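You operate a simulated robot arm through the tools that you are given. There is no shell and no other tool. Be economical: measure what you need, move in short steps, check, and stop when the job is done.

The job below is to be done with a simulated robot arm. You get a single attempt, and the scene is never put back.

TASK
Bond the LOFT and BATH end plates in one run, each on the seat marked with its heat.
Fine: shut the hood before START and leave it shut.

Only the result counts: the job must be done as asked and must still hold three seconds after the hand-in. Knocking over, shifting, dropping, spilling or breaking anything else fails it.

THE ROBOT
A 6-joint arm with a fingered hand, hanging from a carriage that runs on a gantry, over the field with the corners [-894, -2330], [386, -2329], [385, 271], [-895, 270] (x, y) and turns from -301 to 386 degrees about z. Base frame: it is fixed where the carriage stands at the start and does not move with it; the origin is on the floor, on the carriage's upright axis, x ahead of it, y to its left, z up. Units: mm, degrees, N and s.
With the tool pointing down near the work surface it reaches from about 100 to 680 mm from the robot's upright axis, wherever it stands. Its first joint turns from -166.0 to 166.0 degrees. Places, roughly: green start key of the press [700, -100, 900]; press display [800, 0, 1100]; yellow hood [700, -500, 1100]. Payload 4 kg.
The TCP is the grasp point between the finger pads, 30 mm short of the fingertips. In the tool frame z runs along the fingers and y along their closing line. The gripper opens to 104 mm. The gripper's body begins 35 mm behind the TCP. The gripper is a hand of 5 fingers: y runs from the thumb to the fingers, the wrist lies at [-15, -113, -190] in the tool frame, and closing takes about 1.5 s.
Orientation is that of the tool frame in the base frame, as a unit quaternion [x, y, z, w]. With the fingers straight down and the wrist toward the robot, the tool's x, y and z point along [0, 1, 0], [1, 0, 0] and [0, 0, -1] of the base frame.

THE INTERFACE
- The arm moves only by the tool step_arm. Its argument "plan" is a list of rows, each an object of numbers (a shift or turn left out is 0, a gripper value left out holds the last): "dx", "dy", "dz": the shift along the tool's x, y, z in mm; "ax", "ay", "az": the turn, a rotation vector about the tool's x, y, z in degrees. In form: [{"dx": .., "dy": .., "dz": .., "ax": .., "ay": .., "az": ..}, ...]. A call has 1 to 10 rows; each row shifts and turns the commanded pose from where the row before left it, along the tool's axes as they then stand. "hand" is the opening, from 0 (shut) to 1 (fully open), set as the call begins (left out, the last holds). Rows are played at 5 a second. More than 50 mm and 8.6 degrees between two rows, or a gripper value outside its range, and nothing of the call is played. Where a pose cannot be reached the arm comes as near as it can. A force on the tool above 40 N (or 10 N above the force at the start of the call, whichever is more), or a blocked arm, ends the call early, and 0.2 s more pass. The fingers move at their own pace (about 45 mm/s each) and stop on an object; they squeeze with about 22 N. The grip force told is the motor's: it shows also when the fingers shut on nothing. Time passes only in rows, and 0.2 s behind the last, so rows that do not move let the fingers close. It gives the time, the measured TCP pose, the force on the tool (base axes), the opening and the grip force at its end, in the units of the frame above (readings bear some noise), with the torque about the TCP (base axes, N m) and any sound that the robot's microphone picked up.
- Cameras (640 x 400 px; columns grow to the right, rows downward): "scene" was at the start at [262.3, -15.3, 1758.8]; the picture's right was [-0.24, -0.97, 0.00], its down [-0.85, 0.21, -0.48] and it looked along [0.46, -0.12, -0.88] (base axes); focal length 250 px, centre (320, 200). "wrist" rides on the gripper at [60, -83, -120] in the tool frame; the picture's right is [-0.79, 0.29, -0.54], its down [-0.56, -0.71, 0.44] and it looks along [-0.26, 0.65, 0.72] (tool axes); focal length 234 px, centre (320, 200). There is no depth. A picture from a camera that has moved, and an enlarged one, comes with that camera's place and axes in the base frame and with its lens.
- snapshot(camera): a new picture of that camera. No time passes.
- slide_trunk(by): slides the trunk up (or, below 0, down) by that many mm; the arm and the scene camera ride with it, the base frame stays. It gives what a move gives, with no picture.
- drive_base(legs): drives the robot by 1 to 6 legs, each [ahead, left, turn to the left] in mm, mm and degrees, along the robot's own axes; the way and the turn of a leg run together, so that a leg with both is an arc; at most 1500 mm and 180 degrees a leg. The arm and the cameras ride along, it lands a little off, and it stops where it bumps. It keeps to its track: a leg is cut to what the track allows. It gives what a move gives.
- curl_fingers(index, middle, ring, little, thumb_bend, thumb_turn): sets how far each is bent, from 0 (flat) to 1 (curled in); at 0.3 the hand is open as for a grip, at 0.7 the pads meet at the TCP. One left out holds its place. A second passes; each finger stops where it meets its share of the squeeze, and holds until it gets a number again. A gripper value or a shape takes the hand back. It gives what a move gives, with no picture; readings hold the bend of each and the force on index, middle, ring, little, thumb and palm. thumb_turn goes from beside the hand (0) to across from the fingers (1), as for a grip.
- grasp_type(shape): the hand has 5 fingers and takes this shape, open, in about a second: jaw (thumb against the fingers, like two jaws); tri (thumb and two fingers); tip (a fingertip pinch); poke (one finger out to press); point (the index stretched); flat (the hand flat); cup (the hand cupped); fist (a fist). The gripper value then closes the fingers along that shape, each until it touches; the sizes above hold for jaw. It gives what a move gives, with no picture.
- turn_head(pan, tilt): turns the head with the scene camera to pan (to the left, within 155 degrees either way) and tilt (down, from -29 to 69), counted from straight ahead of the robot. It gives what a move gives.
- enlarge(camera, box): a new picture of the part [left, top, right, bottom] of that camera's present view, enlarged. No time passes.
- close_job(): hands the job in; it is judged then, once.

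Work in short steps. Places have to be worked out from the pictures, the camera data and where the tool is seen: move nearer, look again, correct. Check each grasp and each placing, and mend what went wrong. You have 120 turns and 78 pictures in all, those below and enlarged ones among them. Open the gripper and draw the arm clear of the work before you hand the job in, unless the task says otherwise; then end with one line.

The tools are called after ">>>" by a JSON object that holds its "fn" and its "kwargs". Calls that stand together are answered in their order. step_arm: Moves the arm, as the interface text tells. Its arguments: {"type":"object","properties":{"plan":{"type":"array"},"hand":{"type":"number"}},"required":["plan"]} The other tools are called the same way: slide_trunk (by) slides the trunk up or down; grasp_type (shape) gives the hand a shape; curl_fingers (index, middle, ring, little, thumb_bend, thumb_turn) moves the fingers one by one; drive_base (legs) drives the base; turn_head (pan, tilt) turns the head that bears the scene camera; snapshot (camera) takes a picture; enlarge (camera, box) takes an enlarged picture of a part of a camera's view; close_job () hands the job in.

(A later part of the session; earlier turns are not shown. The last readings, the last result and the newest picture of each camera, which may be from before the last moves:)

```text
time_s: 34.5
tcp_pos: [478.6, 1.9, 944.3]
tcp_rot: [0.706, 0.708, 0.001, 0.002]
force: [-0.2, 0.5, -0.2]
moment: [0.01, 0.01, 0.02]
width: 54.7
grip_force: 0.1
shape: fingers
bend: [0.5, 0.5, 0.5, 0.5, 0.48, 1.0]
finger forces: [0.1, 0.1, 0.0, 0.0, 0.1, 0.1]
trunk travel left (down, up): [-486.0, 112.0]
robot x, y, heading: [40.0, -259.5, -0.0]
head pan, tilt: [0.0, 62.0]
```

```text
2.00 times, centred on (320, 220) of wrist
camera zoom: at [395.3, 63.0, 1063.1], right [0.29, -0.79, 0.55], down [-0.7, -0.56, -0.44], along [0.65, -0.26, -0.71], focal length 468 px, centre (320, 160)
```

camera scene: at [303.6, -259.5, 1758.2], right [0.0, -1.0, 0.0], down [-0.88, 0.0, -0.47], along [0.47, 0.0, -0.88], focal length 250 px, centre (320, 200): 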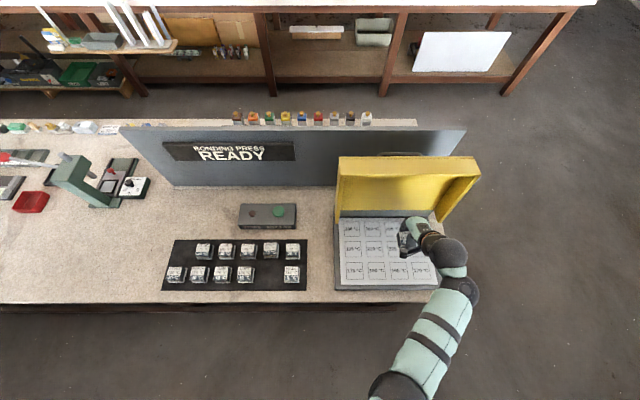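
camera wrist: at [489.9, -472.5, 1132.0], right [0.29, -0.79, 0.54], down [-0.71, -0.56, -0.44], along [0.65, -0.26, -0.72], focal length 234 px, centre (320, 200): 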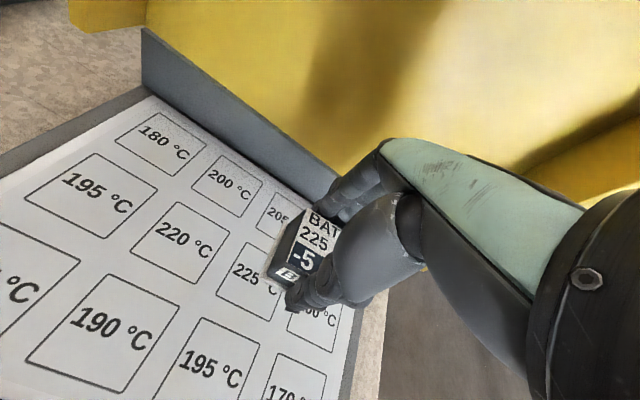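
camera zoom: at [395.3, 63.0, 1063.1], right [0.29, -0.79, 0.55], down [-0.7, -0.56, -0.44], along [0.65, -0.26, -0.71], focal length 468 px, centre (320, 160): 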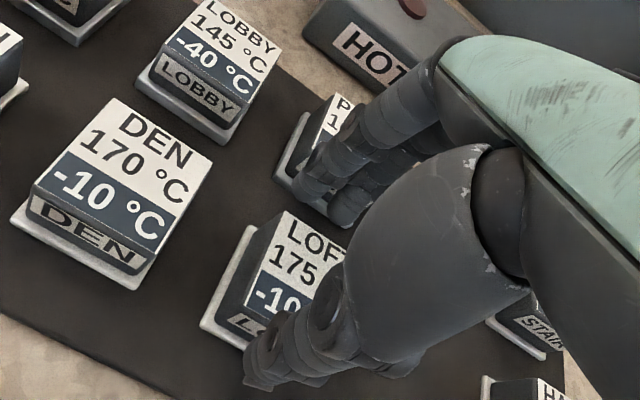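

LOFT centre looks nearer (485,-8). I correct to TCP (484,-4) and descend carefully.

>>> {"fn": "step_arm", "kwargs": {"plan": [{"dx": -6, "dy": 5}, {"dz": 14}, {"dz": 10}, {"dz": 4}, {}]}}

>>> {"fn": "enlarge", "kwargs": {"camera": "wrist", "box": [200, 120, 440, 320]}}

```text
time_s: 35.7
tcp_pos: [483.8, -3.4, 917.0]
tcp_rot: [0.706, 0.708, 0.001, 0.003]
force: [-0.1, -0.4, 0.0]
moment: [0.0, -0.04, -0.02]
width: 54.9
grip_force: 0.6
shape: fingers
bend: [0.5, 0.5, 0.5, 0.5, 0.48, 1.0]
finger forces: [0.0, 0.8, 0.0, 0.0, 0.1, 0.0]
trunk travel left (down, up): [-486.0, 112.0]
robot x, y, heading: [40.2, -264.0, -0.1]
head pan, tilt: [0.0, 62.0]
```

```text
2.00 times, centred on (320, 220) of wrist
camera zoom: at [400.5, 57.0, 1035.3], right [0.29, -0.79, 0.55], down [-0.7, -0.56, -0.44], along [0.65, -0.26, -0.71], focal length 468 px, centre (320, 160)
```

zoom: 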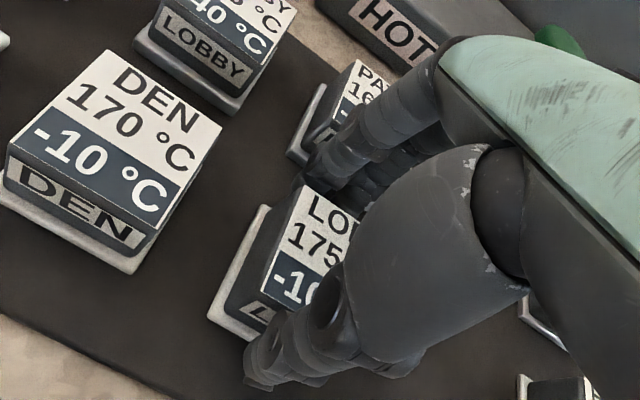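

Middle finger grazes lightly. I go 2 mm lower and close.

>>> {"fn": "step_arm", "kwargs": {"plan": [{"dz": 2}, {}]}}

>>> {"fn": "curl_fingers", "kwargs": {"index": 0.7, "middle": 0.7, "ring": 0.7, "little": 0.7, "thumb_bend": 0.7}}

>>> {"fn": "step_arm", "kwargs": {"plan": [{"dz": -5}, {"dz": -5}, {"dz": -10}, {"dz": -20}, {"dz": -30}, {"dz": -25}]}}

>>> {"fn": "enlarge", "kwargs": {"camera": "wrist", "box": [200, 120, 440, 320]}}

>>> {"fn": "enlarge", "kwargs": {"camera": "scene", "box": [190, 220, 318, 300]}}

```text
time_s: 36.3
tcp_pos: [483.8, -2.8, 915.0]
tcp_rot: [0.707, 0.707, 0.001, 0.002]
force: [-1.2, 0.3, 0.3]
moment: [0.01, -0.05, -0.04]
width: 54.8
grip_force: 0.5
shape: fingers
bend: [0.5, 0.5, 0.5, 0.5, 0.48, 1.0]
finger forces: [0.0, 1.4, 0.1, 0.0, 0.1, 0.1]
trunk travel left (down, up): [-486.0, 112.0]
robot x, y, heading: [40.8, -262.2, -0.1]
head pan, tilt: [0.0, 62.0]
```

```text
time_s: 37.3
tcp_pos: [483.3, -4.2, 914.3]
tcp_rot: [0.706, 0.708, 0.0, 0.003]
force: [0.1, -0.1, -0.6]
moment: [0.0, 0.01, 0.01]
width: 40.8
grip_force: 19.5
shape: fingers
bend: [0.6, 0.62, 0.62, 0.7, 0.52, 1.0]
finger forces: [6.5, 7.1, 5.7, 0.0, 19.6, 0.0]
trunk travel left (down, up): [-486.0, 112.0]
robot x, y, heading: [37.5, -260.1, -0.2]
head pan, tilt: [0.0, 62.0]
```

```text
time_s: 38.7
tcp_pos: [484.1, -2.2, 1010.2]
tcp_rot: [0.706, 0.708, 0.001, 0.003]
force: [-0.3, 0.1, -0.7]
moment: [0.0, 0.02, 0.01]
width: 40.8
grip_force: 19.2
shape: fingers
bend: [0.6, 0.62, 0.62, 0.7, 0.52, 1.0]
finger forces: [6.4, 6.9, 5.7, 0.1, 19.5, 0.2]
trunk travel left (down, up): [-486.0, 112.0]
robot x, y, heading: [38.6, -256.2, 0.0]
head pan, tilt: [0.0, 62.0]
```

```text
2.00 times, centred on (320, 220) of wrist
camera zoom: at [399.7, 57.4, 1128.6], right [0.29, -0.79, 0.55], down [-0.7, -0.56, -0.44], along [0.65, -0.26, -0.71], focal length 468 px, centre (320, 160)
```

zoom: 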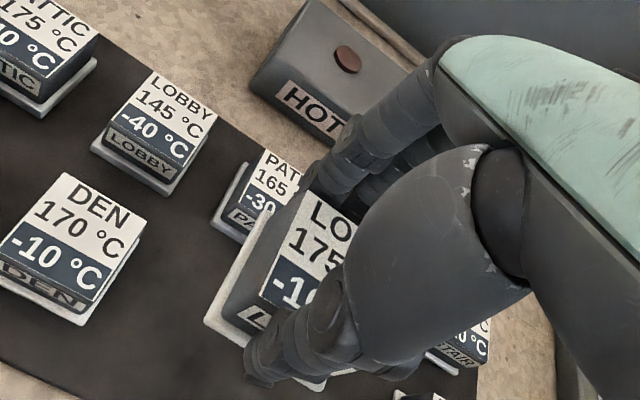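

```text
5.00 times, centred on (254, 260) of scene
camera zoom: at [303.6, -259.4, 1758.1], right [0.0, -1.0, 0.0], down [-0.88, 0.0, -0.47], along [0.47, 0.0, -0.88], focal length 1250 px, centre (650, -100)
```

zoom: 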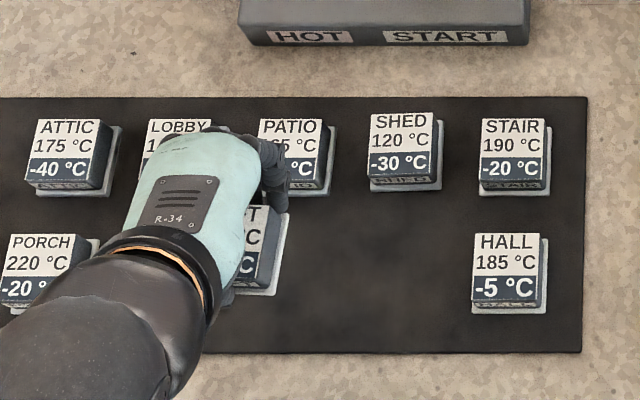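

LOFT is held, neighbours untouched. Offset in hand ≈ (-6,-6); target TCP for seat 175 is (496,-371). Moving over.

>>> {"fn": "step_arm", "kwargs": {"plan": [{"dx": -45}, {"dx": -45}, {"dx": -45}, {"dx": -45, "dy": 3}, {"dx": -45, "dy": 3}, {"dx": -45, "dy": 3}, {"dx": -45, "dy": 3}, {"dx": -45}, {"dx": -9, "dz": 25}, {"dz": 28}]}}

>>> {"fn": "enlarge", "kwargs": {"camera": "wrist", "box": [200, 160, 392, 330]}}

```text
time_s: 40.9
tcp_pos: [495.8, -374.6, 957.9]
tcp_rot: [0.706, 0.708, 0.001, 0.004]
force: [0.5, -0.7, 0.2]
moment: [0.02, 0.03, -0.01]
width: 40.8
grip_force: 18.7
shape: fingers
bend: [0.6, 0.63, 0.63, 0.7, 0.52, 1.0]
finger forces: [6.3, 6.6, 5.5, 0.1, 18.6, 0.0]
trunk travel left (down, up): [-486.0, 112.0]
robot x, y, heading: [36.8, -260.1, -0.3]
head pan, tilt: [0.0, 62.0]
```

```text
2.35 times, centred on (296, 245) of wrist
camera zoom: at [411.7, -313.6, 1076.5], right [0.29, -0.79, 0.55], down [-0.7, -0.56, -0.44], along [0.65, -0.26, -0.71], focal length 551 px, centre (376, 94)
```

zoom: 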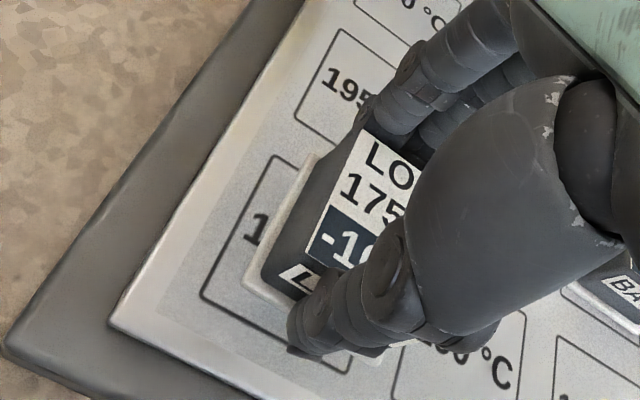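

Plate is parallel to the seat; about 4.5 mm too far right. I correct and lower gradually to just above contact.

>>> {"fn": "step_arm", "kwargs": {"plan": [{"dx": 4.5, "dy": -1}, {"dz": 8}, {"dz": 5}, {"dz": 4}, {}]}}

>>> {"fn": "step_arm", "kwargs": {"plan": [{"dz": 2}, {}]}}

>>> {"fn": "enlarge", "kwargs": {"camera": "wrist", "box": [200, 160, 392, 330]}}

```text
time_s: 42.1
tcp_pos: [495.4, -369.0, 941.5]
tcp_rot: [0.707, 0.707, 0.001, 0.002]
force: [-0.2, -0.1, -0.3]
moment: [0.0, 0.01, -0.01]
width: 40.4
grip_force: 18.4
shape: fingers
bend: [0.6, 0.63, 0.63, 0.7, 0.52, 1.0]
finger forces: [6.3, 6.5, 5.4, 0.0, 18.6, 0.1]
trunk travel left (down, up): [-486.0, 112.0]
robot x, y, heading: [38.6, -256.5, -0.1]
head pan, tilt: [0.0, 62.0]
```

```text
time_s: 42.7
tcp_pos: [494.2, -367.9, 938.5]
tcp_rot: [0.707, 0.707, 0.001, 0.002]
force: [-0.2, 0.2, -0.4]
moment: [-0.04, 0.01, 0.02]
width: 40.2
grip_force: 18.6
shape: fingers
bend: [0.6, 0.63, 0.63, 0.7, 0.52, 1.0]
finger forces: [6.3, 6.6, 5.5, 0.0, 18.6, 0.0]
trunk travel left (down, up): [-486.0, 112.0]
robot x, y, heading: [42.6, -261.7, 0.0]
head pan, tilt: [0.0, 62.0]
```

```text
2.35 times, centred on (296, 245) of wrist
camera zoom: at [411.5, -307.6, 1057.7], right [0.29, -0.79, 0.55], down [-0.7, -0.56, -0.44], along [0.65, -0.26, -0.71], focal length 551 px, centre (376, 94)
```

zoom: 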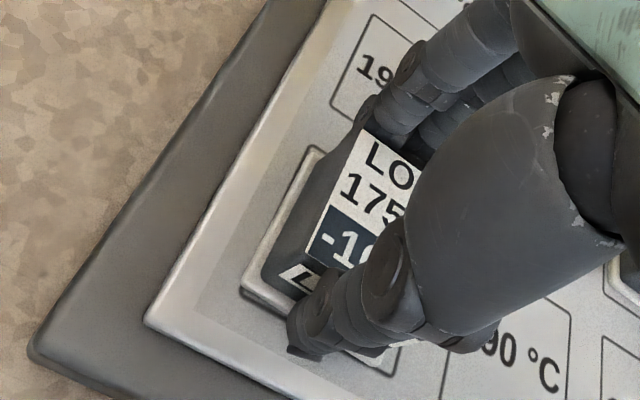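

The plate is now a bit too far left and near. I raise 3 mm, shift −4 mm in y and +3 mm in x, and look again.

>>> {"fn": "step_arm", "kwargs": {"plan": [{"dz": -3}, {"dx": -4, "dy": 3}, {"dz": 3}, {}]}}

>>> {"fn": "enlarge", "kwargs": {"camera": "wrist", "box": [200, 160, 392, 330]}}

```text
time_s: 43.7
tcp_pos: [498.4, -371.8, 938.9]
tcp_rot: [0.706, 0.708, 0.001, 0.003]
force: [0.8, 0.1, -0.9]
moment: [0.0, -0.01, -0.03]
width: 40.2
grip_force: 18.6
shape: fingers
bend: [0.6, 0.63, 0.63, 0.7, 0.52, 1.0]
finger forces: [6.3, 6.5, 5.4, 0.0, 18.6, 0.1]
trunk travel left (down, up): [-486.0, 112.0]
robot x, y, heading: [42.2, -262.5, 0.0]
head pan, tilt: [0.0, 62.0]
```

```text
2.35 times, centred on (296, 245) of wrist
camera zoom: at [414.7, -311.7, 1057.8], right [0.29, -0.79, 0.55], down [-0.7, -0.56, -0.44], along [0.65, -0.26, -0.71], focal length 551 px, centre (376, 94)
```

zoom: 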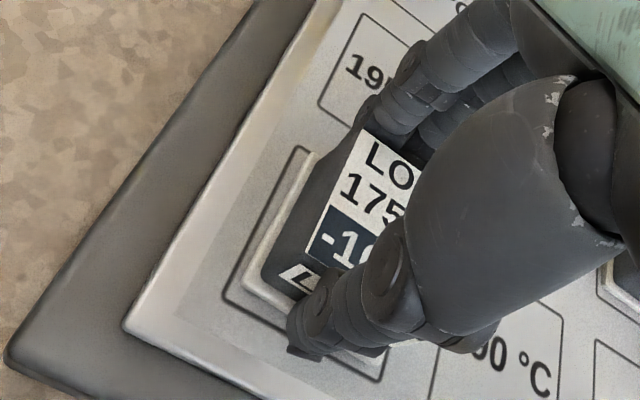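

Margins are even now. Lowering to contact in small steps.

>>> {"fn": "step_arm", "kwargs": {"plan": [{"dz": 2}, {}]}}

>>> {"fn": "step_arm", "kwargs": {"plan": [{"dz": 1.5}, {}]}}

```text
time_s: 44.3
tcp_pos: [498.9, -372.5, 937.8]
tcp_rot: [0.706, 0.708, 0.002, 0.004]
force: [-1.9, -0.2, 8.1]
moment: [-0.07, 0.01, -0.02]
width: 40.8
grip_force: 20.0
shape: fingers
bend: [0.61, 0.63, 0.63, 0.7, 0.52, 1.0]
finger forces: [6.4, 6.6, 5.3, 0.0, 21.7, 0.0]
trunk travel left (down, up): [-486.0, 112.0]
robot x, y, heading: [37.5, -259.0, 0.2]
head pan, tilt: [0.0, 62.0]
```

```text
time_s: 44.9
tcp_pos: [501.1, -371.7, 937.3]
tcp_rot: [0.707, 0.707, 0.002, 0.005]
force: [-3.9, 0.6, 22.0]
moment: [-0.08, 0.15, -0.05]
width: 40.8
grip_force: 21.5
shape: fingers
bend: [0.62, 0.63, 0.64, 0.7, 0.52, 0.99]
finger forces: [6.3, 7.4, 5.2, 0.0, 24.1, 0.1]
trunk travel left (down, up): [-486.0, 112.0]
robot x, y, heading: [37.2, -259.9, -0.1]
head pan, tilt: [0.0, 62.0]
```

Contact made. I relieve the pressure and release.

>>> {"fn": "step_arm", "kwargs": {"plan": [{"dz": -1.5}, {}]}}

>>> {"fn": "curl_fingers", "kwargs": {"index": 0.5, "middle": 0.5, "ring": 0.5, "little": 0.5, "thumb_bend": 0.42}}

>>> {"fn": "step_arm", "kwargs": {"plan": [{"dz": -8}, {"dz": -25}, {"dz": -40}, {"dz": -40}, {"dz": -40}, {"dy": -45, "dx": 20}, {"dy": -45, "dx": 40}, {"dy": -45, "dx": 40}, {"dx": 45}, {"dx": 45}]}}

>>> {"fn": "enlarge", "kwargs": {"camera": "scene", "box": [330, 210, 458, 290]}}

```text
time_s: 45.5
tcp_pos: [499.9, -371.3, 937.6]
tcp_rot: [0.706, 0.708, 0.001, 0.003]
force: [-0.2, 0.3, 14.2]
moment: [-0.03, 0.01, 0.01]
width: 40.7
grip_force: 21.4
shape: fingers
bend: [0.62, 0.63, 0.63, 0.7, 0.53, 1.0]
finger forces: [7.1, 7.3, 6.1, 0.0, 21.9, 0.1]
trunk travel left (down, up): [-486.0, 112.0]
robot x, y, heading: [38.6, -257.3, -0.1]
head pan, tilt: [0.0, 62.0]
```

```text
time_s: 46.5
tcp_pos: [498.9, -373.1, 936.8]
tcp_rot: [0.706, 0.708, 0.001, 0.003]
force: [0.1, 0.0, 0.0]
moment: [0.0, 0.0, -0.01]
width: 62.1
grip_force: 0.1
shape: fingers
bend: [0.5, 0.5, 0.5, 0.5, 0.42, 0.99]
finger forces: [0.1, 0.1, 0.1, 0.0, 0.0, 0.0]
trunk travel left (down, up): [-486.0, 112.0]
robot x, y, heading: [42.8, -261.9, -0.1]
head pan, tilt: [0.0, 62.0]
```

```text
refused: row 7 steps farther than a row can; nothing moved
```

```text
5.00 times, centred on (394, 250) of scene
camera zoom: at [303.6, -259.4, 1758.2], right [0.0, -1.0, 0.0], down [-0.88, 0.0, -0.47], along [0.47, 0.0, -0.88], focal length 1250 px, centre (-50, -50)
```

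zoom: 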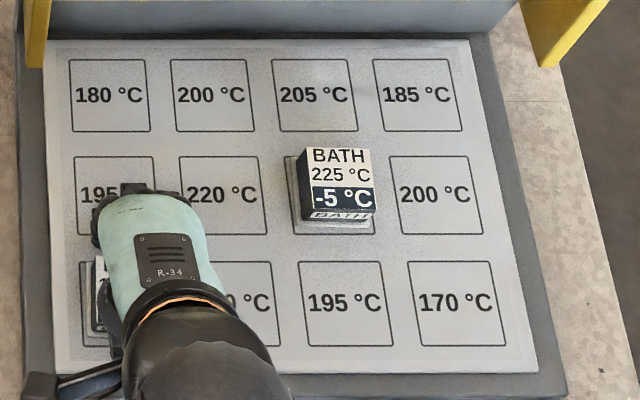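

The retreat was refused for too long a row; I redo it with smaller steps.

>>> {"fn": "step_arm", "kwargs": {"plan": [{"dz": -8}, {"dz": -25}, {"dz": -40}, {"dz": -40}, {"dz": -40}, {"dy": -40, "dx": 20}, {"dy": -40, "dx": 25}, {"dy": -30, "dx": 35}, {"dx": 45}, {"dx": 45}]}}

>>> {"fn": "enlarge", "kwargs": {"camera": "scene", "box": [330, 210, 458, 290]}}

>>> {"fn": "snapshot", "kwargs": {"camera": "wrist"}}

```text
time_s: 48.9
tcp_pos: [433.0, -164.2, 1101.6]
tcp_rot: [0.467, 0.87, -0.042, 0.152]
force: [1.1, 0.7, 0.3]
moment: [-0.08, 0.02, -0.04]
width: 62.1
grip_force: 0.0
shape: fingers
bend: [0.5, 0.5, 0.5, 0.5, 0.42, 0.99]
finger forces: [0.0, 0.1, 0.0, 0.1, 0.0, 0.1]
out of reach, approached as far as the arm can: row 5, 6, 7, 9, 10
trunk travel left (down, up): [-486.0, 112.0]
robot x, y, heading: [43.6, -262.5, -0.1]
head pan, tilt: [0.0, 62.0]
stopped in row 10: the arm was blocked; the commanded pose is now the measured one
```

```text
5.00 times, centred on (394, 250) of scene
camera zoom: at [303.6, -259.2, 1758.2], right [0.0, -1.0, 0.0], down [-0.88, 0.0, -0.47], along [0.47, 0.0, -0.88], focal length 1250 px, centre (-50, -50)
```

zoom: 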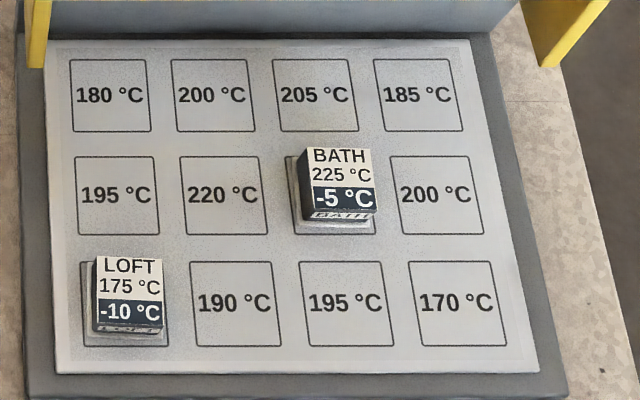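

```text
38 pictures are left
camera wrist: at [306.6, -136.5, 1190.3], right [0.53, -0.35, 0.77], down [-0.2, -0.94, -0.29], along [0.83, 0.0, -0.56], focal length 234 px, centre (320, 200)
```

wrist: 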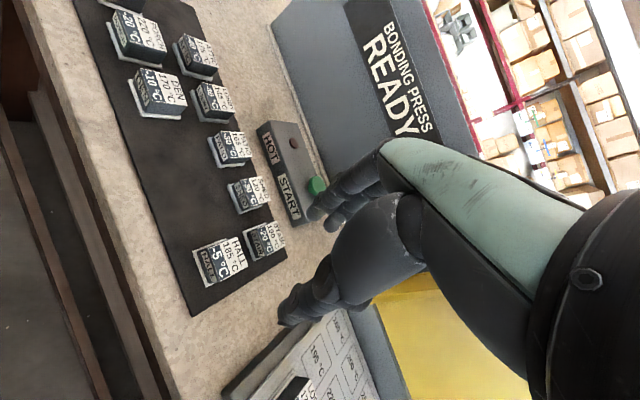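

Both are well inside their seats. Next the hood: it stands upright (panel x≈710, z≈930–1232, y≈-310…-660) hinged at the rear. I will close it from its free right side with fingers pointing left behind the panel; first the carriage goes right.

>>> {"fn": "drive_base", "kwargs": {"legs": [[0, -540, 0]]}}

>>> {"fn": "step_arm", "kwargs": {"plan": [{"ax": -1.4, "ay": 7.35, "az": 2.46}, {"ax": -1.4, "ay": 7.35, "az": 2.46}, {"ax": -1.4, "ay": 7.35, "az": 2.46}, {"ax": -1.4, "ay": 7.35, "az": 2.46}, {"ax": -1.4, "ay": 7.35, "az": 2.46}, {"ax": -1.4, "ay": 7.35, "az": 2.46}, {"ax": -1.4, "ay": 7.35, "az": 2.46}]}}

>>> {"fn": "turn_head", "kwargs": {"pan": 15, "tilt": 45}}

>>> {"fn": "snapshot", "kwargs": {"camera": "scene"}}

```text
time_s: 52.0
tcp_pos: [431.7, -702.8, 1101.9]
tcp_rot: [0.468, 0.87, -0.042, 0.151]
force: [0.3, -0.1, 0.2]
moment: [0.01, -0.01, 0.05]
width: 62.4
grip_force: 0.0
shape: fingers
bend: [0.5, 0.5, 0.5, 0.5, 0.42, 0.99]
finger forces: [0.0, 0.0, 0.1, 0.0, 0.0, 0.0]
trunk travel left (down, up): [-486.0, 112.0]
robot x, y, heading: [37.7, -799.8, -0.3]
head pan, tilt: [0.0, 62.0]
```

```text
time_s: 53.6
tcp_pos: [448.7, -680.1, 1095.7]
tcp_rot: [0.541, 0.787, 0.248, -0.161]
force: [0.0, -0.1, 0.5]
moment: [0.03, 0.0, -0.01]
width: 62.4
grip_force: 0.0
shape: fingers
bend: [0.5, 0.5, 0.5, 0.5, 0.42, 0.99]
finger forces: [0.1, 0.0, 0.0, 0.0, 0.0, 0.0]
out of reach, approached as far as the arm can: row 1, 2, 4, 5, 6
trunk travel left (down, up): [-486.0, 112.0]
robot x, y, heading: [35.4, -798.3, -0.0]
head pan, tilt: [0.0, 62.0]
```

```text
time_s: 54.4
tcp_pos: [448.6, -681.4, 1095.3]
tcp_rot: [0.541, 0.789, 0.246, -0.159]
force: [1.1, -0.2, 0.7]
moment: [0.02, -0.01, 0.02]
width: 62.4
grip_force: 0.0
shape: fingers
bend: [0.5, 0.5, 0.5, 0.5, 0.42, 0.99]
finger forces: [0.1, 0.1, 0.0, 0.0, 0.0, 0.0]
trunk travel left (down, up): [-486.0, 112.0]
robot x, y, heading: [37.3, -796.3, -0.1]
head pan, tilt: [15.0, 45.0]
```

```text
37 pictures are left
camera scene: at [316.5, -777.1, 1779.9], right [0.25, -0.97, 0.0], down [-0.68, -0.18, -0.71], along [0.68, 0.18, -0.71], focal length 250 px, centre (320, 200)
```

scene: 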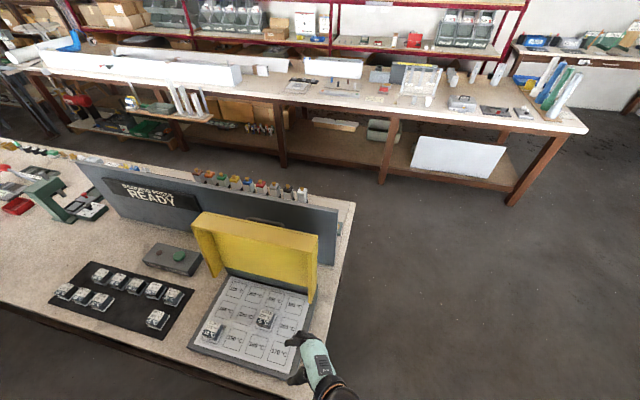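

Let me zoom on the hood from this side to fix its geometry.

>>> {"fn": "enlarge", "kwargs": {"camera": "scene", "box": [180, 180, 372, 300]}}

```text
3.33 times, centred on (276, 240) of scene
camera zoom: at [316.5, -777.1, 1779.9], right [0.25, -0.97, 0.0], down [-0.68, -0.18, -0.71], along [0.68, 0.18, -0.71], focal length 834 px, centre (467, 67)
```

zoom: 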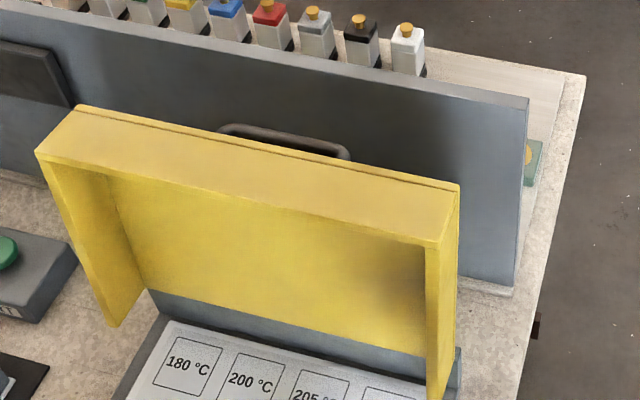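

Hood geometry: right side y≈-661, depth x 652–715 at the top (z≈1230), tilted back ~6°, hinge near (704,968). I finish turning the hand so the fingers point to +y.

>>> {"fn": "step_arm", "kwargs": {"plan": [{"ax": -1.37, "ay": 7.9, "az": 2.86}, {"ax": -1.37, "ay": 7.9, "az": 2.86}, {"ax": -1.37, "ay": 7.9, "az": 2.86}, {"ax": -1.37, "ay": 7.9, "az": 2.86}, {"ax": -1.37, "ay": 7.9, "az": 2.86}, {"ax": -1.37, "ay": 7.9, "az": 2.86}, {"ax": -1.37, "ay": 7.9, "az": 2.86}]}}

```text
time_s: 56.0
tcp_pos: [450.1, -679.9, 1094.9]
tcp_rot: [-0.5, -0.5, -0.499, 0.501]
force: [0.1, 0.9, -0.3]
moment: [0.03, -0.04, 0.0]
width: 62.5
grip_force: 0.1
shape: fingers
bend: [0.5, 0.5, 0.5, 0.5, 0.42, 0.99]
finger forces: [0.0, 0.1, 0.0, 0.0, 0.0, 0.1]
out of reach, approached as far as the arm can: row 1
trunk travel left (down, up): [-486.0, 112.0]
robot x, y, heading: [39.5, -801.2, -0.4]
head pan, tilt: [15.0, 45.0]
```

Orientation is right. I back off to y≈-770, raise to z≈1195, open to ~83 mm, and drive ahead 150 mm.

>>> {"fn": "step_arm", "kwargs": {"plan": [{"dz": -45}, {"dz": -45}, {"dx": 35}, {"dx": 35}, {"dx": 30}]}}

>>> {"fn": "curl_fingers", "kwargs": {"index": 0.38, "middle": 0.38, "ring": 0.38, "little": 0.38, "thumb_bend": 0.38}}

>>> {"fn": "drive_base", "kwargs": {"legs": [[150, 0, 0]]}}

>>> {"fn": "snapshot", "kwargs": {"camera": "scene"}}

```text
time_s: 57.2
tcp_pos: [485.9, -714.3, 1197.8]
tcp_rot: [0.5, 0.5, 0.5, -0.5]
force: [0.1, 0.1, 0.0]
moment: [0.01, -0.01, -0.01]
width: 62.1
grip_force: 0.1
shape: fingers
bend: [0.5, 0.5, 0.5, 0.5, 0.42, 0.99]
finger forces: [0.1, 0.0, 0.1, 0.0, 0.1, 0.1]
out of reach, approached as far as the arm can: row 1, 2
trunk travel left (down, up): [-486.0, 112.0]
robot x, y, heading: [37.3, -797.1, 0.0]
head pan, tilt: [15.0, 45.0]
```

```text
time_s: 58.2
tcp_pos: [485.9, -714.6, 1195.9]
tcp_rot: [-0.5, -0.5, -0.5, 0.501]
force: [-0.3, 0.4, -0.5]
moment: [0.02, -0.01, 0.0]
width: 82.7
grip_force: 0.2
shape: fingers
bend: [0.38, 0.38, 0.38, 0.38, 0.38, 0.98]
finger forces: [0.0, 0.1, 0.0, 0.1, 0.0, 0.1]
trunk travel left (down, up): [-486.0, 112.0]
robot x, y, heading: [41.8, -799.6, -0.4]
head pan, tilt: [15.0, 45.0]
```

```text
time_s: 59.6
tcp_pos: [634.5, -712.9, 1196.9]
tcp_rot: [0.501, 0.5, 0.5, -0.5]
force: [0.7, -0.4, -0.4]
moment: [-0.01, 0.01, 0.01]
width: 82.7
grip_force: 0.1
shape: fingers
bend: [0.38, 0.38, 0.38, 0.38, 0.38, 0.98]
finger forces: [0.0, 0.0, 0.0, 0.1, 0.0, 0.1]
trunk travel left (down, up): [-486.0, 112.0]
robot x, y, heading: [187.9, -799.4, 0.2]
head pan, tilt: [15.0, 45.0]
```

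```text
35 pictures are left
camera scene: at [466.5, -777.0, 1779.9], right [0.26, -0.97, 0.0], down [-0.68, -0.18, -0.71], along [0.68, 0.18, -0.71], focal length 250 px, centre (320, 200)
```

scene: 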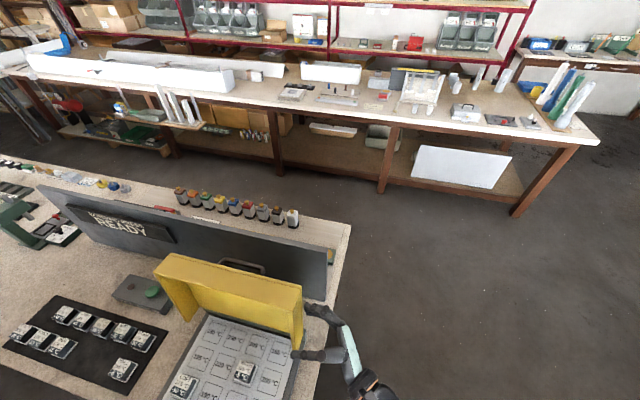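

Now I move +46 in x so the hood edge will lie between thumb and fingers, and look from both cameras.

>>> {"fn": "step_arm", "kwargs": {"plan": [{"dy": 23}, {"dy": 23}, {}]}}

>>> {"fn": "enlarge", "kwargs": {"camera": "scene", "box": [240, 240, 400, 340]}}

>>> {"fn": "snapshot", "kwargs": {"camera": "wrist"}}

```text
time_s: 60.4
tcp_pos: [683.1, -713.7, 1197.0]
tcp_rot: [0.5, 0.501, 0.5, -0.5]
force: [-0.2, 0.2, -0.1]
moment: [-0.03, 0.0, -0.03]
width: 82.8
grip_force: 0.1
shape: fingers
bend: [0.38, 0.38, 0.38, 0.38, 0.38, 0.98]
finger forces: [0.1, 0.0, 0.1, 0.1, 0.0, 0.1]
trunk travel left (down, up): [-486.0, 112.0]
robot x, y, heading: [187.2, -796.5, -0.2]
head pan, tilt: [15.0, 45.0]
```

```text
4.00 times, centred on (320, 290) of scene
camera zoom: at [466.5, -777.0, 1780.0], right [0.26, -0.97, 0.0], down [-0.68, -0.18, -0.71], along [0.68, 0.18, -0.71], focal length 1000 px, centre (320, -160)
```

zoom: 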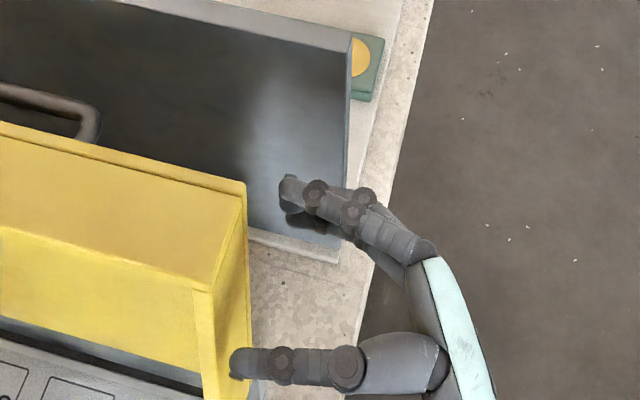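

```text
33 pictures are left
camera wrist: at [599.6, -833.6, 1256.3], right [0.29, -0.54, -0.79], down [-0.71, 0.44, -0.56], along [0.65, 0.72, -0.26], focal length 234 px, centre (320, 200)
```

wrist: 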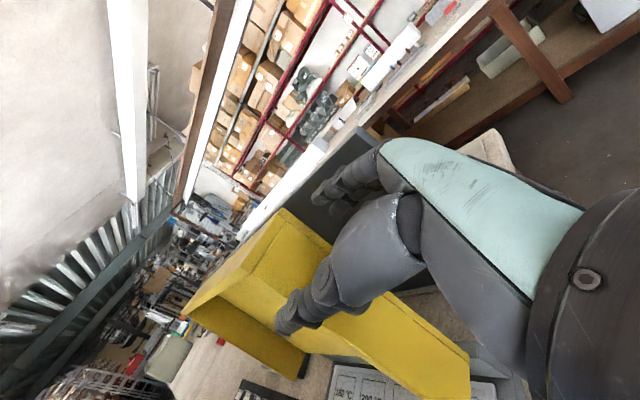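

Predicted and seen positions match. I insert the hand 50 mm so thumb goes in front of and fingers behind the hood's right edge.

>>> {"fn": "step_arm", "kwargs": {"plan": [{"dy": -4}, {"dz": 15}, {"dz": 15}, {"dz": 15}, {"dz": 7}, {}]}}

>>> {"fn": "enlarge", "kwargs": {"camera": "scene", "box": [240, 240, 400, 340]}}

```text
time_s: 61.8
tcp_pos: [677.9, -661.4, 1195.5]
tcp_rot: [0.501, 0.5, 0.5, -0.499]
force: [-0.8, -0.4, 0.2]
moment: [0.01, 0.05, -0.01]
width: 83.3
grip_force: 0.3
shape: fingers
bend: [0.38, 0.38, 0.38, 0.38, 0.38, 0.98]
finger forces: [0.4, 0.0, 0.0, 0.0, 0.0, 0.0]
trunk travel left (down, up): [-486.0, 112.0]
robot x, y, heading: [184.2, -796.4, -0.1]
head pan, tilt: [15.0, 45.0]
```

```text
4.00 times, centred on (320, 290) of scene
camera zoom: at [466.5, -777.1, 1780.0], right [0.26, -0.97, 0.0], down [-0.68, -0.18, -0.71], along [0.68, 0.18, -0.71], focal length 1000 px, centre (320, -160)
```

zoom: 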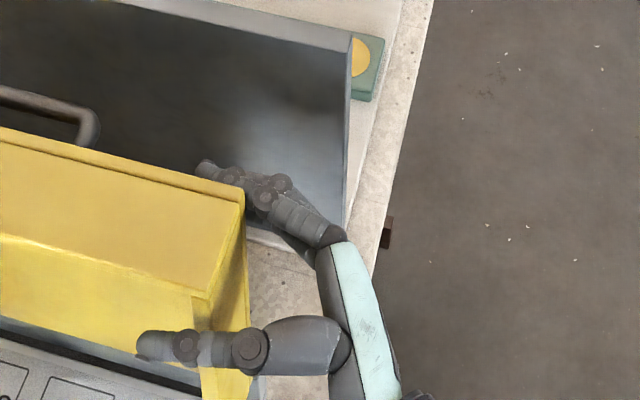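

The hand straddles the edge. I rotate it about the hinge in 4° steps, first 16°, and check.

>>> {"fn": "step_arm", "kwargs": {"plan": [{"dx": -2.4, "dy": -15.8, "az": -4}, {"dx": -2.4, "dy": -15.8, "az": -4}, {"dx": -2.4, "dy": -15.8, "az": -4}, {"dx": -2.4, "dy": -15.8, "az": -4}, {}]}}

>>> {"fn": "enlarge", "kwargs": {"camera": "scene", "box": [180, 220, 372, 340]}}

```text
time_s: 63.0
tcp_pos: [615.5, -661.8, 1179.8]
tcp_rot: [0.425, 0.565, 0.564, -0.426]
force: [-0.9, 1.0, -0.4]
moment: [-0.01, -0.03, -0.04]
width: 84.4
grip_force: 0.4
shape: fingers
bend: [0.38, 0.38, 0.38, 0.38, 0.37, 0.98]
finger forces: [0.0, 0.0, 0.0, 0.0, 1.2, 0.0]
trunk travel left (down, up): [-486.0, 112.0]
robot x, y, heading: [190.6, -798.5, -0.3]
head pan, tilt: [15.0, 45.0]
```

```text
3.33 times, centred on (276, 280) of scene
camera zoom: at [466.4, -777.0, 1779.9], right [0.26, -0.97, 0.0], down [-0.68, -0.18, -0.71], along [0.68, 0.18, -0.71], focal length 834 px, centre (467, -67)
```

zoom: 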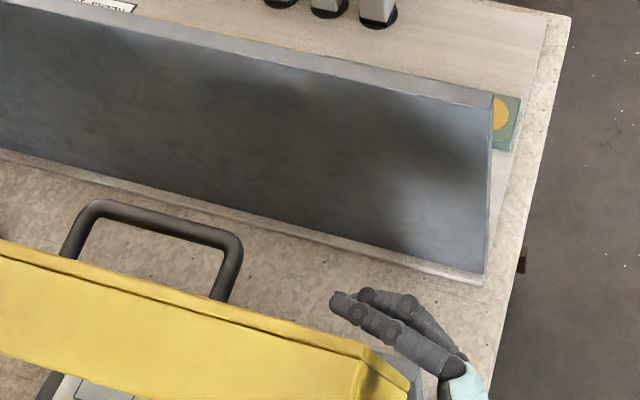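

The hood is tipped and now leans lightly on the thumb (1.2 N), so I can lower it in control. Continue the same arc by 28°.

>>> {"fn": "step_arm", "kwargs": {"plan": [{"dx": -2.4, "dy": -15.8, "az": -4}, {"dx": -2.4, "dy": -15.8, "az": -4}, {"dx": -2.4, "dy": -15.8, "az": -4}, {"dx": -2.4, "dy": -15.8, "az": -4}, {"dx": -2.4, "dy": -15.8, "az": -4}, {"dx": -2.4, "dy": -15.8, "az": -4}, {"dx": -2.4, "dy": -15.8, "az": -4}, {}]}}

>>> {"fn": "snapshot", "kwargs": {"camera": "scene"}}

```text
time_s: 64.4
tcp_pos: [558.2, -633.9, 1148.8]
tcp_rot: [0.313, 0.634, 0.641, -0.3]
force: [-4.0, -28.2, -3.4]
moment: [-0.05, 0.5, 0.27]
width: 99.1
grip_force: 22.5
shape: fingers
bend: [0.32, 0.38, 0.38, 0.38, 0.37, 0.97]
finger forces: [18.6, 0.0, 0.0, 0.0, 25.4, 0.1]
out of reach, approached as far as the arm can: row 4, 5, 6
trunk travel left (down, up): [-486.0, 112.0]
robot x, y, heading: [187.3, -796.9, -0.2]
head pan, tilt: [15.0, 45.0]
stopped in row 6: the force on the tool passed its limit at 52 N (the readings are from after the stop); the commanded pose is now the measured one
```

```text
30 pictures are left
camera scene: at [466.2, -780.6, 1779.7], right [0.25, -0.97, 0.0], down [-0.68, -0.18, -0.71], along [0.68, 0.18, -0.71], focal length 250 px, centre (320, 200)
```

scene: 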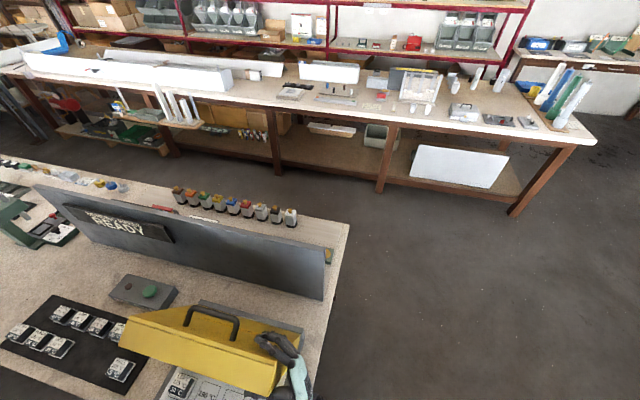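

The arm ran too close to its own axis and pushed the hand sideways into the hood. I back the carriage right by 28 mm to relieve this.

>>> {"fn": "drive_base", "kwargs": {"legs": [[0, -28, 0]]}}

>>> {"fn": "enlarge", "kwargs": {"camera": "scene", "box": [100, 280, 340, 400]}}

```text
time_s: 65.2
tcp_pos: [556.1, -654.8, 1149.4]
tcp_rot: [0.31, 0.635, 0.64, -0.302]
force: [-2.5, -1.8, 0.1]
moment: [0.0, 0.03, 0.0]
width: 84.9
grip_force: 1.7
shape: fingers
bend: [0.38, 0.38, 0.38, 0.38, 0.37, 0.98]
finger forces: [0.1, 0.0, 0.0, 0.0, 2.9, 0.0]
trunk travel left (down, up): [-486.0, 112.0]
robot x, y, heading: [189.9, -829.6, -0.0]
head pan, tilt: [15.0, 45.0]
```

```text
2.67 times, centred on (220, 340) of scene
camera zoom: at [466.2, -805.9, 1779.9], right [0.26, -0.97, 0.0], down [-0.68, -0.18, -0.71], along [0.68, 0.18, -0.71], focal length 667 px, centre (587, -173)
```

zoom: 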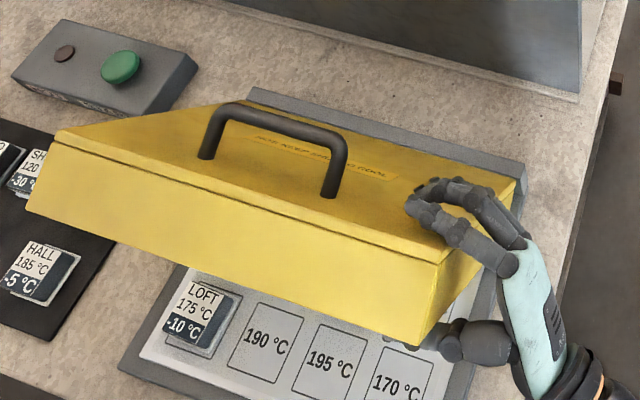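

Relieved; the thumb still carries the hood lightly. I now lower vertically with a little turn, then let the carriage do the backward motion.

>>> {"fn": "step_arm", "kwargs": {"plan": [{"dx": -9, "dy": -7, "az": -3}, {"dx": -9, "dy": -7, "az": -3}, {"dx": -9, "dy": -7, "az": -3}, {}]}}

>>> {"fn": "drive_base", "kwargs": {"legs": [[-35, 0, 0]]}}

>>> {"fn": "enlarge", "kwargs": {"camera": "scene", "box": [100, 280, 340, 400]}}

```text
time_s: 65.9
tcp_pos: [563.4, -642.1, 1143.9]
tcp_rot: [0.278, 0.647, 0.659, -0.263]
force: [-8.1, -27.1, 4.7]
moment: [-0.63, 0.54, 0.44]
width: 90.9
grip_force: 15.5
shape: fingers
bend: [0.36, 0.38, 0.38, 0.38, 0.37, 0.94]
finger forces: [5.9, 0.0, 0.1, 0.0, 25.3, 0.1]
out of reach, approached as far as the arm can: row 1, 2, 3
trunk travel left (down, up): [-486.0, 112.0]
robot x, y, heading: [186.4, -826.6, 0.1]
head pan, tilt: [15.0, 45.0]
stopped in row 3: the force on the tool passed its limit at 48 N (the readings are from after the stop); the commanded pose is now the measured one
```

```text
time_s: 66.7
tcp_pos: [529.3, -637.5, 1143.2]
tcp_rot: [0.277, 0.648, 0.658, -0.265]
force: [8.2, -11.2, -14.4]
moment: [0.51, 0.38, 0.27]
width: 95.1
grip_force: 15.7
shape: fingers
bend: [0.33, 0.38, 0.38, 0.38, 0.37, 0.99]
finger forces: [15.1, 0.0, 0.0, 0.1, 16.5, 0.0]
trunk travel left (down, up): [-486.0, 112.0]
robot x, y, heading: [153.1, -826.7, -0.3]
head pan, tilt: [15.0, 45.0]
```

```text
2.67 times, centred on (220, 340) of scene
camera zoom: at [431.7, -807.1, 1779.9], right [0.25, -0.97, 0.0], down [-0.68, -0.18, -0.71], along [0.68, 0.18, -0.71], focal length 667 px, centre (587, -173)
```

zoom: 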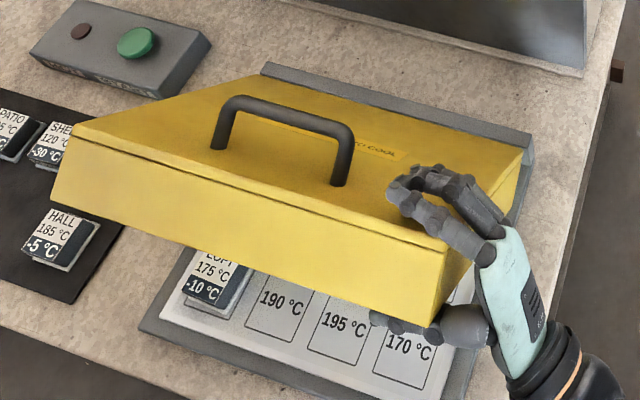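

The arm is at its inner limit, so I freeze it and use the carriage for x/y and the trunk for z. First relieve sideways, then trunk down 40.

>>> {"fn": "drive_base", "kwargs": {"legs": [[0, -28, 0]]}}

>>> {"fn": "slide_trunk", "kwargs": {"by": -30}}

>>> {"fn": "enlarge", "kwargs": {"camera": "scene", "box": [100, 260, 340, 400]}}

```text
time_s: 67.5
tcp_pos: [527.8, -663.6, 1143.0]
tcp_rot: [0.277, 0.648, 0.658, -0.266]
force: [-2.2, -2.8, -1.7]
moment: [-0.03, 0.05, 0.07]
width: 85.3
grip_force: 1.1
shape: fingers
bend: [0.38, 0.38, 0.38, 0.38, 0.37, 0.98]
finger forces: [0.0, 0.0, 0.0, 0.0, 2.6, 0.1]
trunk travel left (down, up): [-486.0, 112.0]
robot x, y, heading: [151.4, -857.0, -0.4]
head pan, tilt: [15.0, 45.0]
```

```text
time_s: 68.3
tcp_pos: [528.0, -662.6, 1114.4]
tcp_rot: [0.276, 0.648, 0.658, -0.266]
force: [-3.3, -0.6, -1.9]
moment: [0.01, 0.01, 0.01]
width: 86.1
grip_force: 1.7
shape: fingers
bend: [0.38, 0.38, 0.38, 0.38, 0.36, 0.98]
finger forces: [0.0, 0.1, 0.0, 0.0, 3.2, 0.1]
trunk travel left (down, up): [-456.0, 142.0]
robot x, y, heading: [150.7, -851.2, -0.2]
head pan, tilt: [15.0, 45.0]
```

```text
2.67 times, centred on (220, 330) of scene
camera zoom: at [431.1, -834.4, 1749.7], right [0.25, -0.97, 0.0], down [-0.68, -0.18, -0.71], along [0.68, 0.18, -0.71], focal length 667 px, centre (587, -147)
```

zoom: 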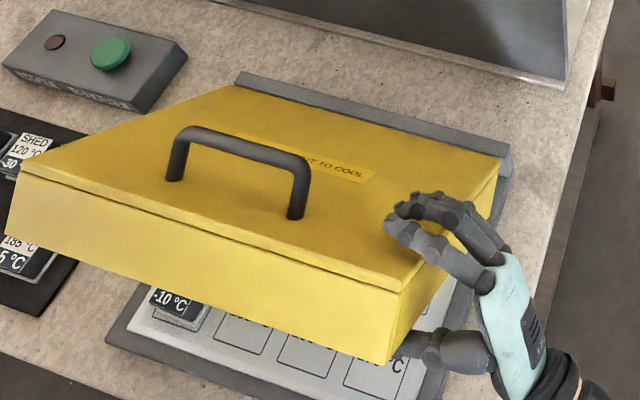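

Works well: the hood follows the thumb with ~3 N. Continue: back 20, trunk down 50.

>>> {"fn": "drive_base", "kwargs": {"legs": [[-20, 0, 0]]}}

>>> {"fn": "slide_trunk", "kwargs": {"by": -50}}

>>> {"fn": "enlarge", "kwargs": {"camera": "scene", "box": [100, 240, 340, 400]}}

```text
time_s: 69.1
tcp_pos: [507.6, -663.2, 1112.9]
tcp_rot: [0.277, 0.648, 0.658, -0.265]
force: [-3.3, -0.4, -1.5]
moment: [0.01, 0.07, 0.02]
width: 85.9
grip_force: 1.6
shape: fingers
bend: [0.38, 0.38, 0.38, 0.38, 0.36, 0.98]
finger forces: [0.1, 0.1, 0.0, 0.1, 3.1, 0.1]
trunk travel left (down, up): [-456.0, 142.0]
robot x, y, heading: [129.4, -857.0, -0.3]
head pan, tilt: [15.0, 45.0]
```

```text
time_s: 70.0
tcp_pos: [508.1, -663.4, 1061.5]
tcp_rot: [0.277, 0.648, 0.658, -0.266]
force: [-3.5, -0.6, -2.6]
moment: [0.02, 0.07, -0.02]
width: 86.8
grip_force: 2.0
shape: fingers
bend: [0.38, 0.38, 0.38, 0.38, 0.36, 0.98]
finger forces: [0.0, 0.0, 0.0, 0.0, 4.0, 0.1]
trunk travel left (down, up): [-406.0, 192.0]
robot x, y, heading: [130.4, -851.2, -0.1]
head pan, tilt: [15.0, 45.0]
```

```text
2.50 times, centred on (220, 320) of scene
camera zoom: at [411.0, -834.3, 1699.7], right [0.26, -0.97, 0.0], down [-0.68, -0.18, -0.71], along [0.68, 0.18, -0.71], focal length 625 px, centre (570, -100)
```

zoom: 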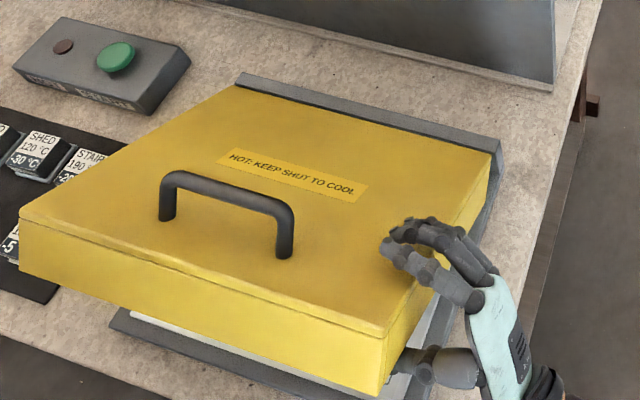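

Nearly there. Trunk down another 45.

>>> {"fn": "slide_trunk", "kwargs": {"by": -45}}

>>> {"fn": "enlarge", "kwargs": {"camera": "scene", "box": [100, 220, 340, 380]}}

```text
time_s: 70.9
tcp_pos: [505.8, -663.2, 1017.7]
tcp_rot: [0.276, 0.647, 0.659, -0.266]
force: [-11.9, -2.6, 3.0]
moment: [-0.02, -0.97, -0.26]
width: 94.6
grip_force: 11.4
shape: fingers
bend: [0.38, 0.38, 0.38, 0.34, 0.32, 0.98]
finger forces: [0.0, 0.1, 0.0, 11.1, 11.2, 0.0]
trunk travel left (down, up): [-361.0, 237.0]
robot x, y, heading: [131.7, -855.4, -0.2]
head pan, tilt: [15.0, 45.0]
```

```text
2.50 times, centred on (220, 300) of scene
camera zoom: at [410.4, -834.4, 1654.6], right [0.26, -0.97, 0.0], down [-0.68, -0.18, -0.71], along [0.68, 0.18, -0.71], focal length 625 px, centre (570, -50)
```

zoom: 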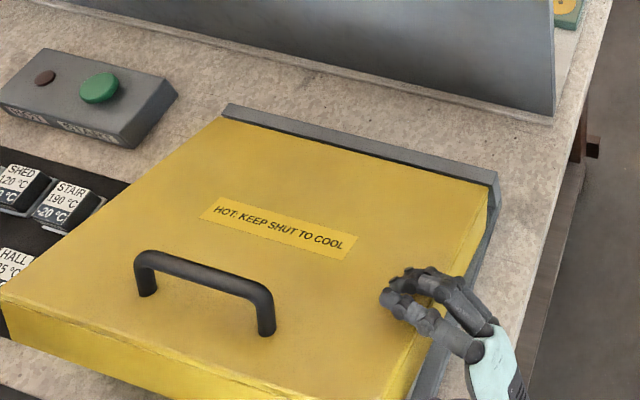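

The fingers now pinch the panel since the hand isn't matched in angle. I open the fingers wider (thumb keeps supporting) and lower a bit more.

>>> {"fn": "curl_fingers", "kwargs": {"index": 0.1, "middle": 0.1, "ring": 0.1, "little": 0.1}}

>>> {"fn": "slide_trunk", "kwargs": {"by": -25}}

>>> {"fn": "enlarge", "kwargs": {"camera": "scene", "box": [100, 220, 340, 380]}}

```text
time_s: 71.9
tcp_pos: [508.0, -663.4, 1018.1]
tcp_rot: [0.277, 0.648, 0.658, -0.265]
force: [-5.1, -1.6, -3.6]
moment: [-0.06, 0.01, 0.04]
width: 127.6
grip_force: 2.7
shape: fingers
bend: [0.1, 0.1, 0.1, 0.1, 0.35, 0.97]
finger forces: [0.0, 0.1, 0.0, 0.0, 5.2, 0.1]
trunk travel left (down, up): [-361.0, 237.0]
robot x, y, heading: [132.2, -855.8, -0.2]
head pan, tilt: [15.0, 45.0]
```

```text
time_s: 72.6
tcp_pos: [505.7, -663.8, 993.0]
tcp_rot: [0.277, 0.648, 0.658, -0.266]
force: [-3.2, -2.1, -3.9]
moment: [0.0, 0.01, 0.01]
width: 126.0
grip_force: 2.7
shape: fingers
bend: [0.1, 0.1, 0.1, 0.1, 0.35, 0.98]
finger forces: [0.0, 0.0, 0.0, 0.0, 4.9, 0.1]
trunk travel left (down, up): [-336.0, 262.0]
robot x, y, heading: [133.6, -853.9, -0.3]
head pan, tilt: [15.0, 45.0]
```

```text
2.50 times, centred on (220, 300) of scene
camera zoom: at [410.9, -834.4, 1629.7], right [0.25, -0.97, 0.0], down [-0.68, -0.18, -0.71], along [0.68, 0.18, -0.71], focal length 625 px, centre (570, -50)
```

zoom: 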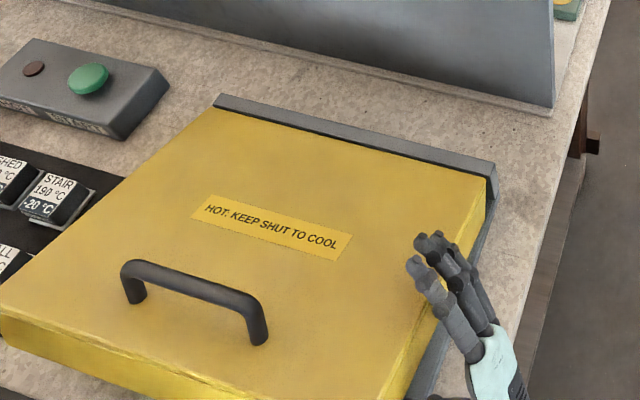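

Good; thumb carries 5 N. Lower further in small steps.

>>> {"fn": "slide_trunk", "kwargs": {"by": -20}}

>>> {"fn": "slide_trunk", "kwargs": {"by": -12}}

>>> {"fn": "snapshot", "kwargs": {"camera": "scene"}}

>>> {"fn": "snapshot", "kwargs": {"camera": "wrist"}}

```text
time_s: 73.3
tcp_pos: [506.9, -663.5, 972.0]
tcp_rot: [0.277, 0.648, 0.658, -0.265]
force: [-2.0, -1.8, -4.4]
moment: [-0.02, -0.08, 0.03]
width: 125.6
grip_force: 1.9
shape: fingers
bend: [0.1, 0.1, 0.1, 0.1, 0.36, 0.99]
finger forces: [0.0, 0.1, 0.0, 0.0, 4.6, 0.0]
trunk travel left (down, up): [-316.0, 282.0]
robot x, y, heading: [129.0, -853.1, -0.2]
head pan, tilt: [15.0, 45.0]
```

```text
time_s: 73.9
tcp_pos: [508.1, -664.0, 960.7]
tcp_rot: [0.276, 0.648, 0.658, -0.265]
force: [-0.4, -1.6, -4.5]
moment: [0.02, -0.11, 0.02]
width: 124.9
grip_force: 1.8
shape: fingers
bend: [0.1, 0.1, 0.1, 0.1, 0.36, 0.99]
finger forces: [0.0, 0.1, 0.1, 0.1, 4.5, 0.0]
trunk travel left (down, up): [-304.0, 294.0]
robot x, y, heading: [136.6, -850.3, -0.3]
head pan, tilt: [15.0, 45.0]
```

```text
23 pictures are left
camera scene: at [411.0, -834.4, 1597.8], right [0.25, -0.97, 0.0], down [-0.68, -0.18, -0.71], along [0.68, 0.18, -0.71], focal length 250 px, centre (320, 200)
```

scene: 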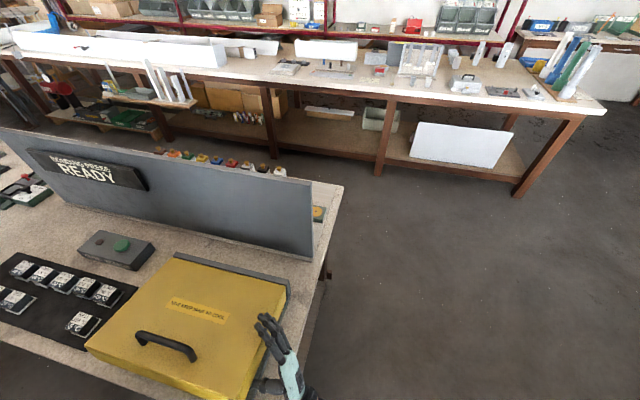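

```text
22 pictures are left
camera wrist: at [404.1, -780.8, 943.2], right [0.75, -0.56, -0.36], down [-0.1, 0.44, -0.89], along [0.65, 0.7, 0.28], focal length 234 px, centre (320, 200)
```

wrist: 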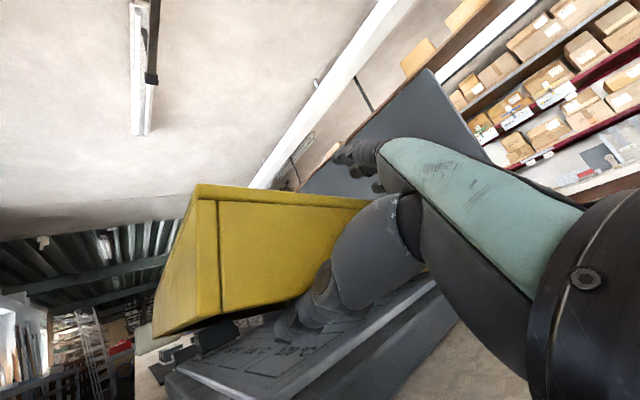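

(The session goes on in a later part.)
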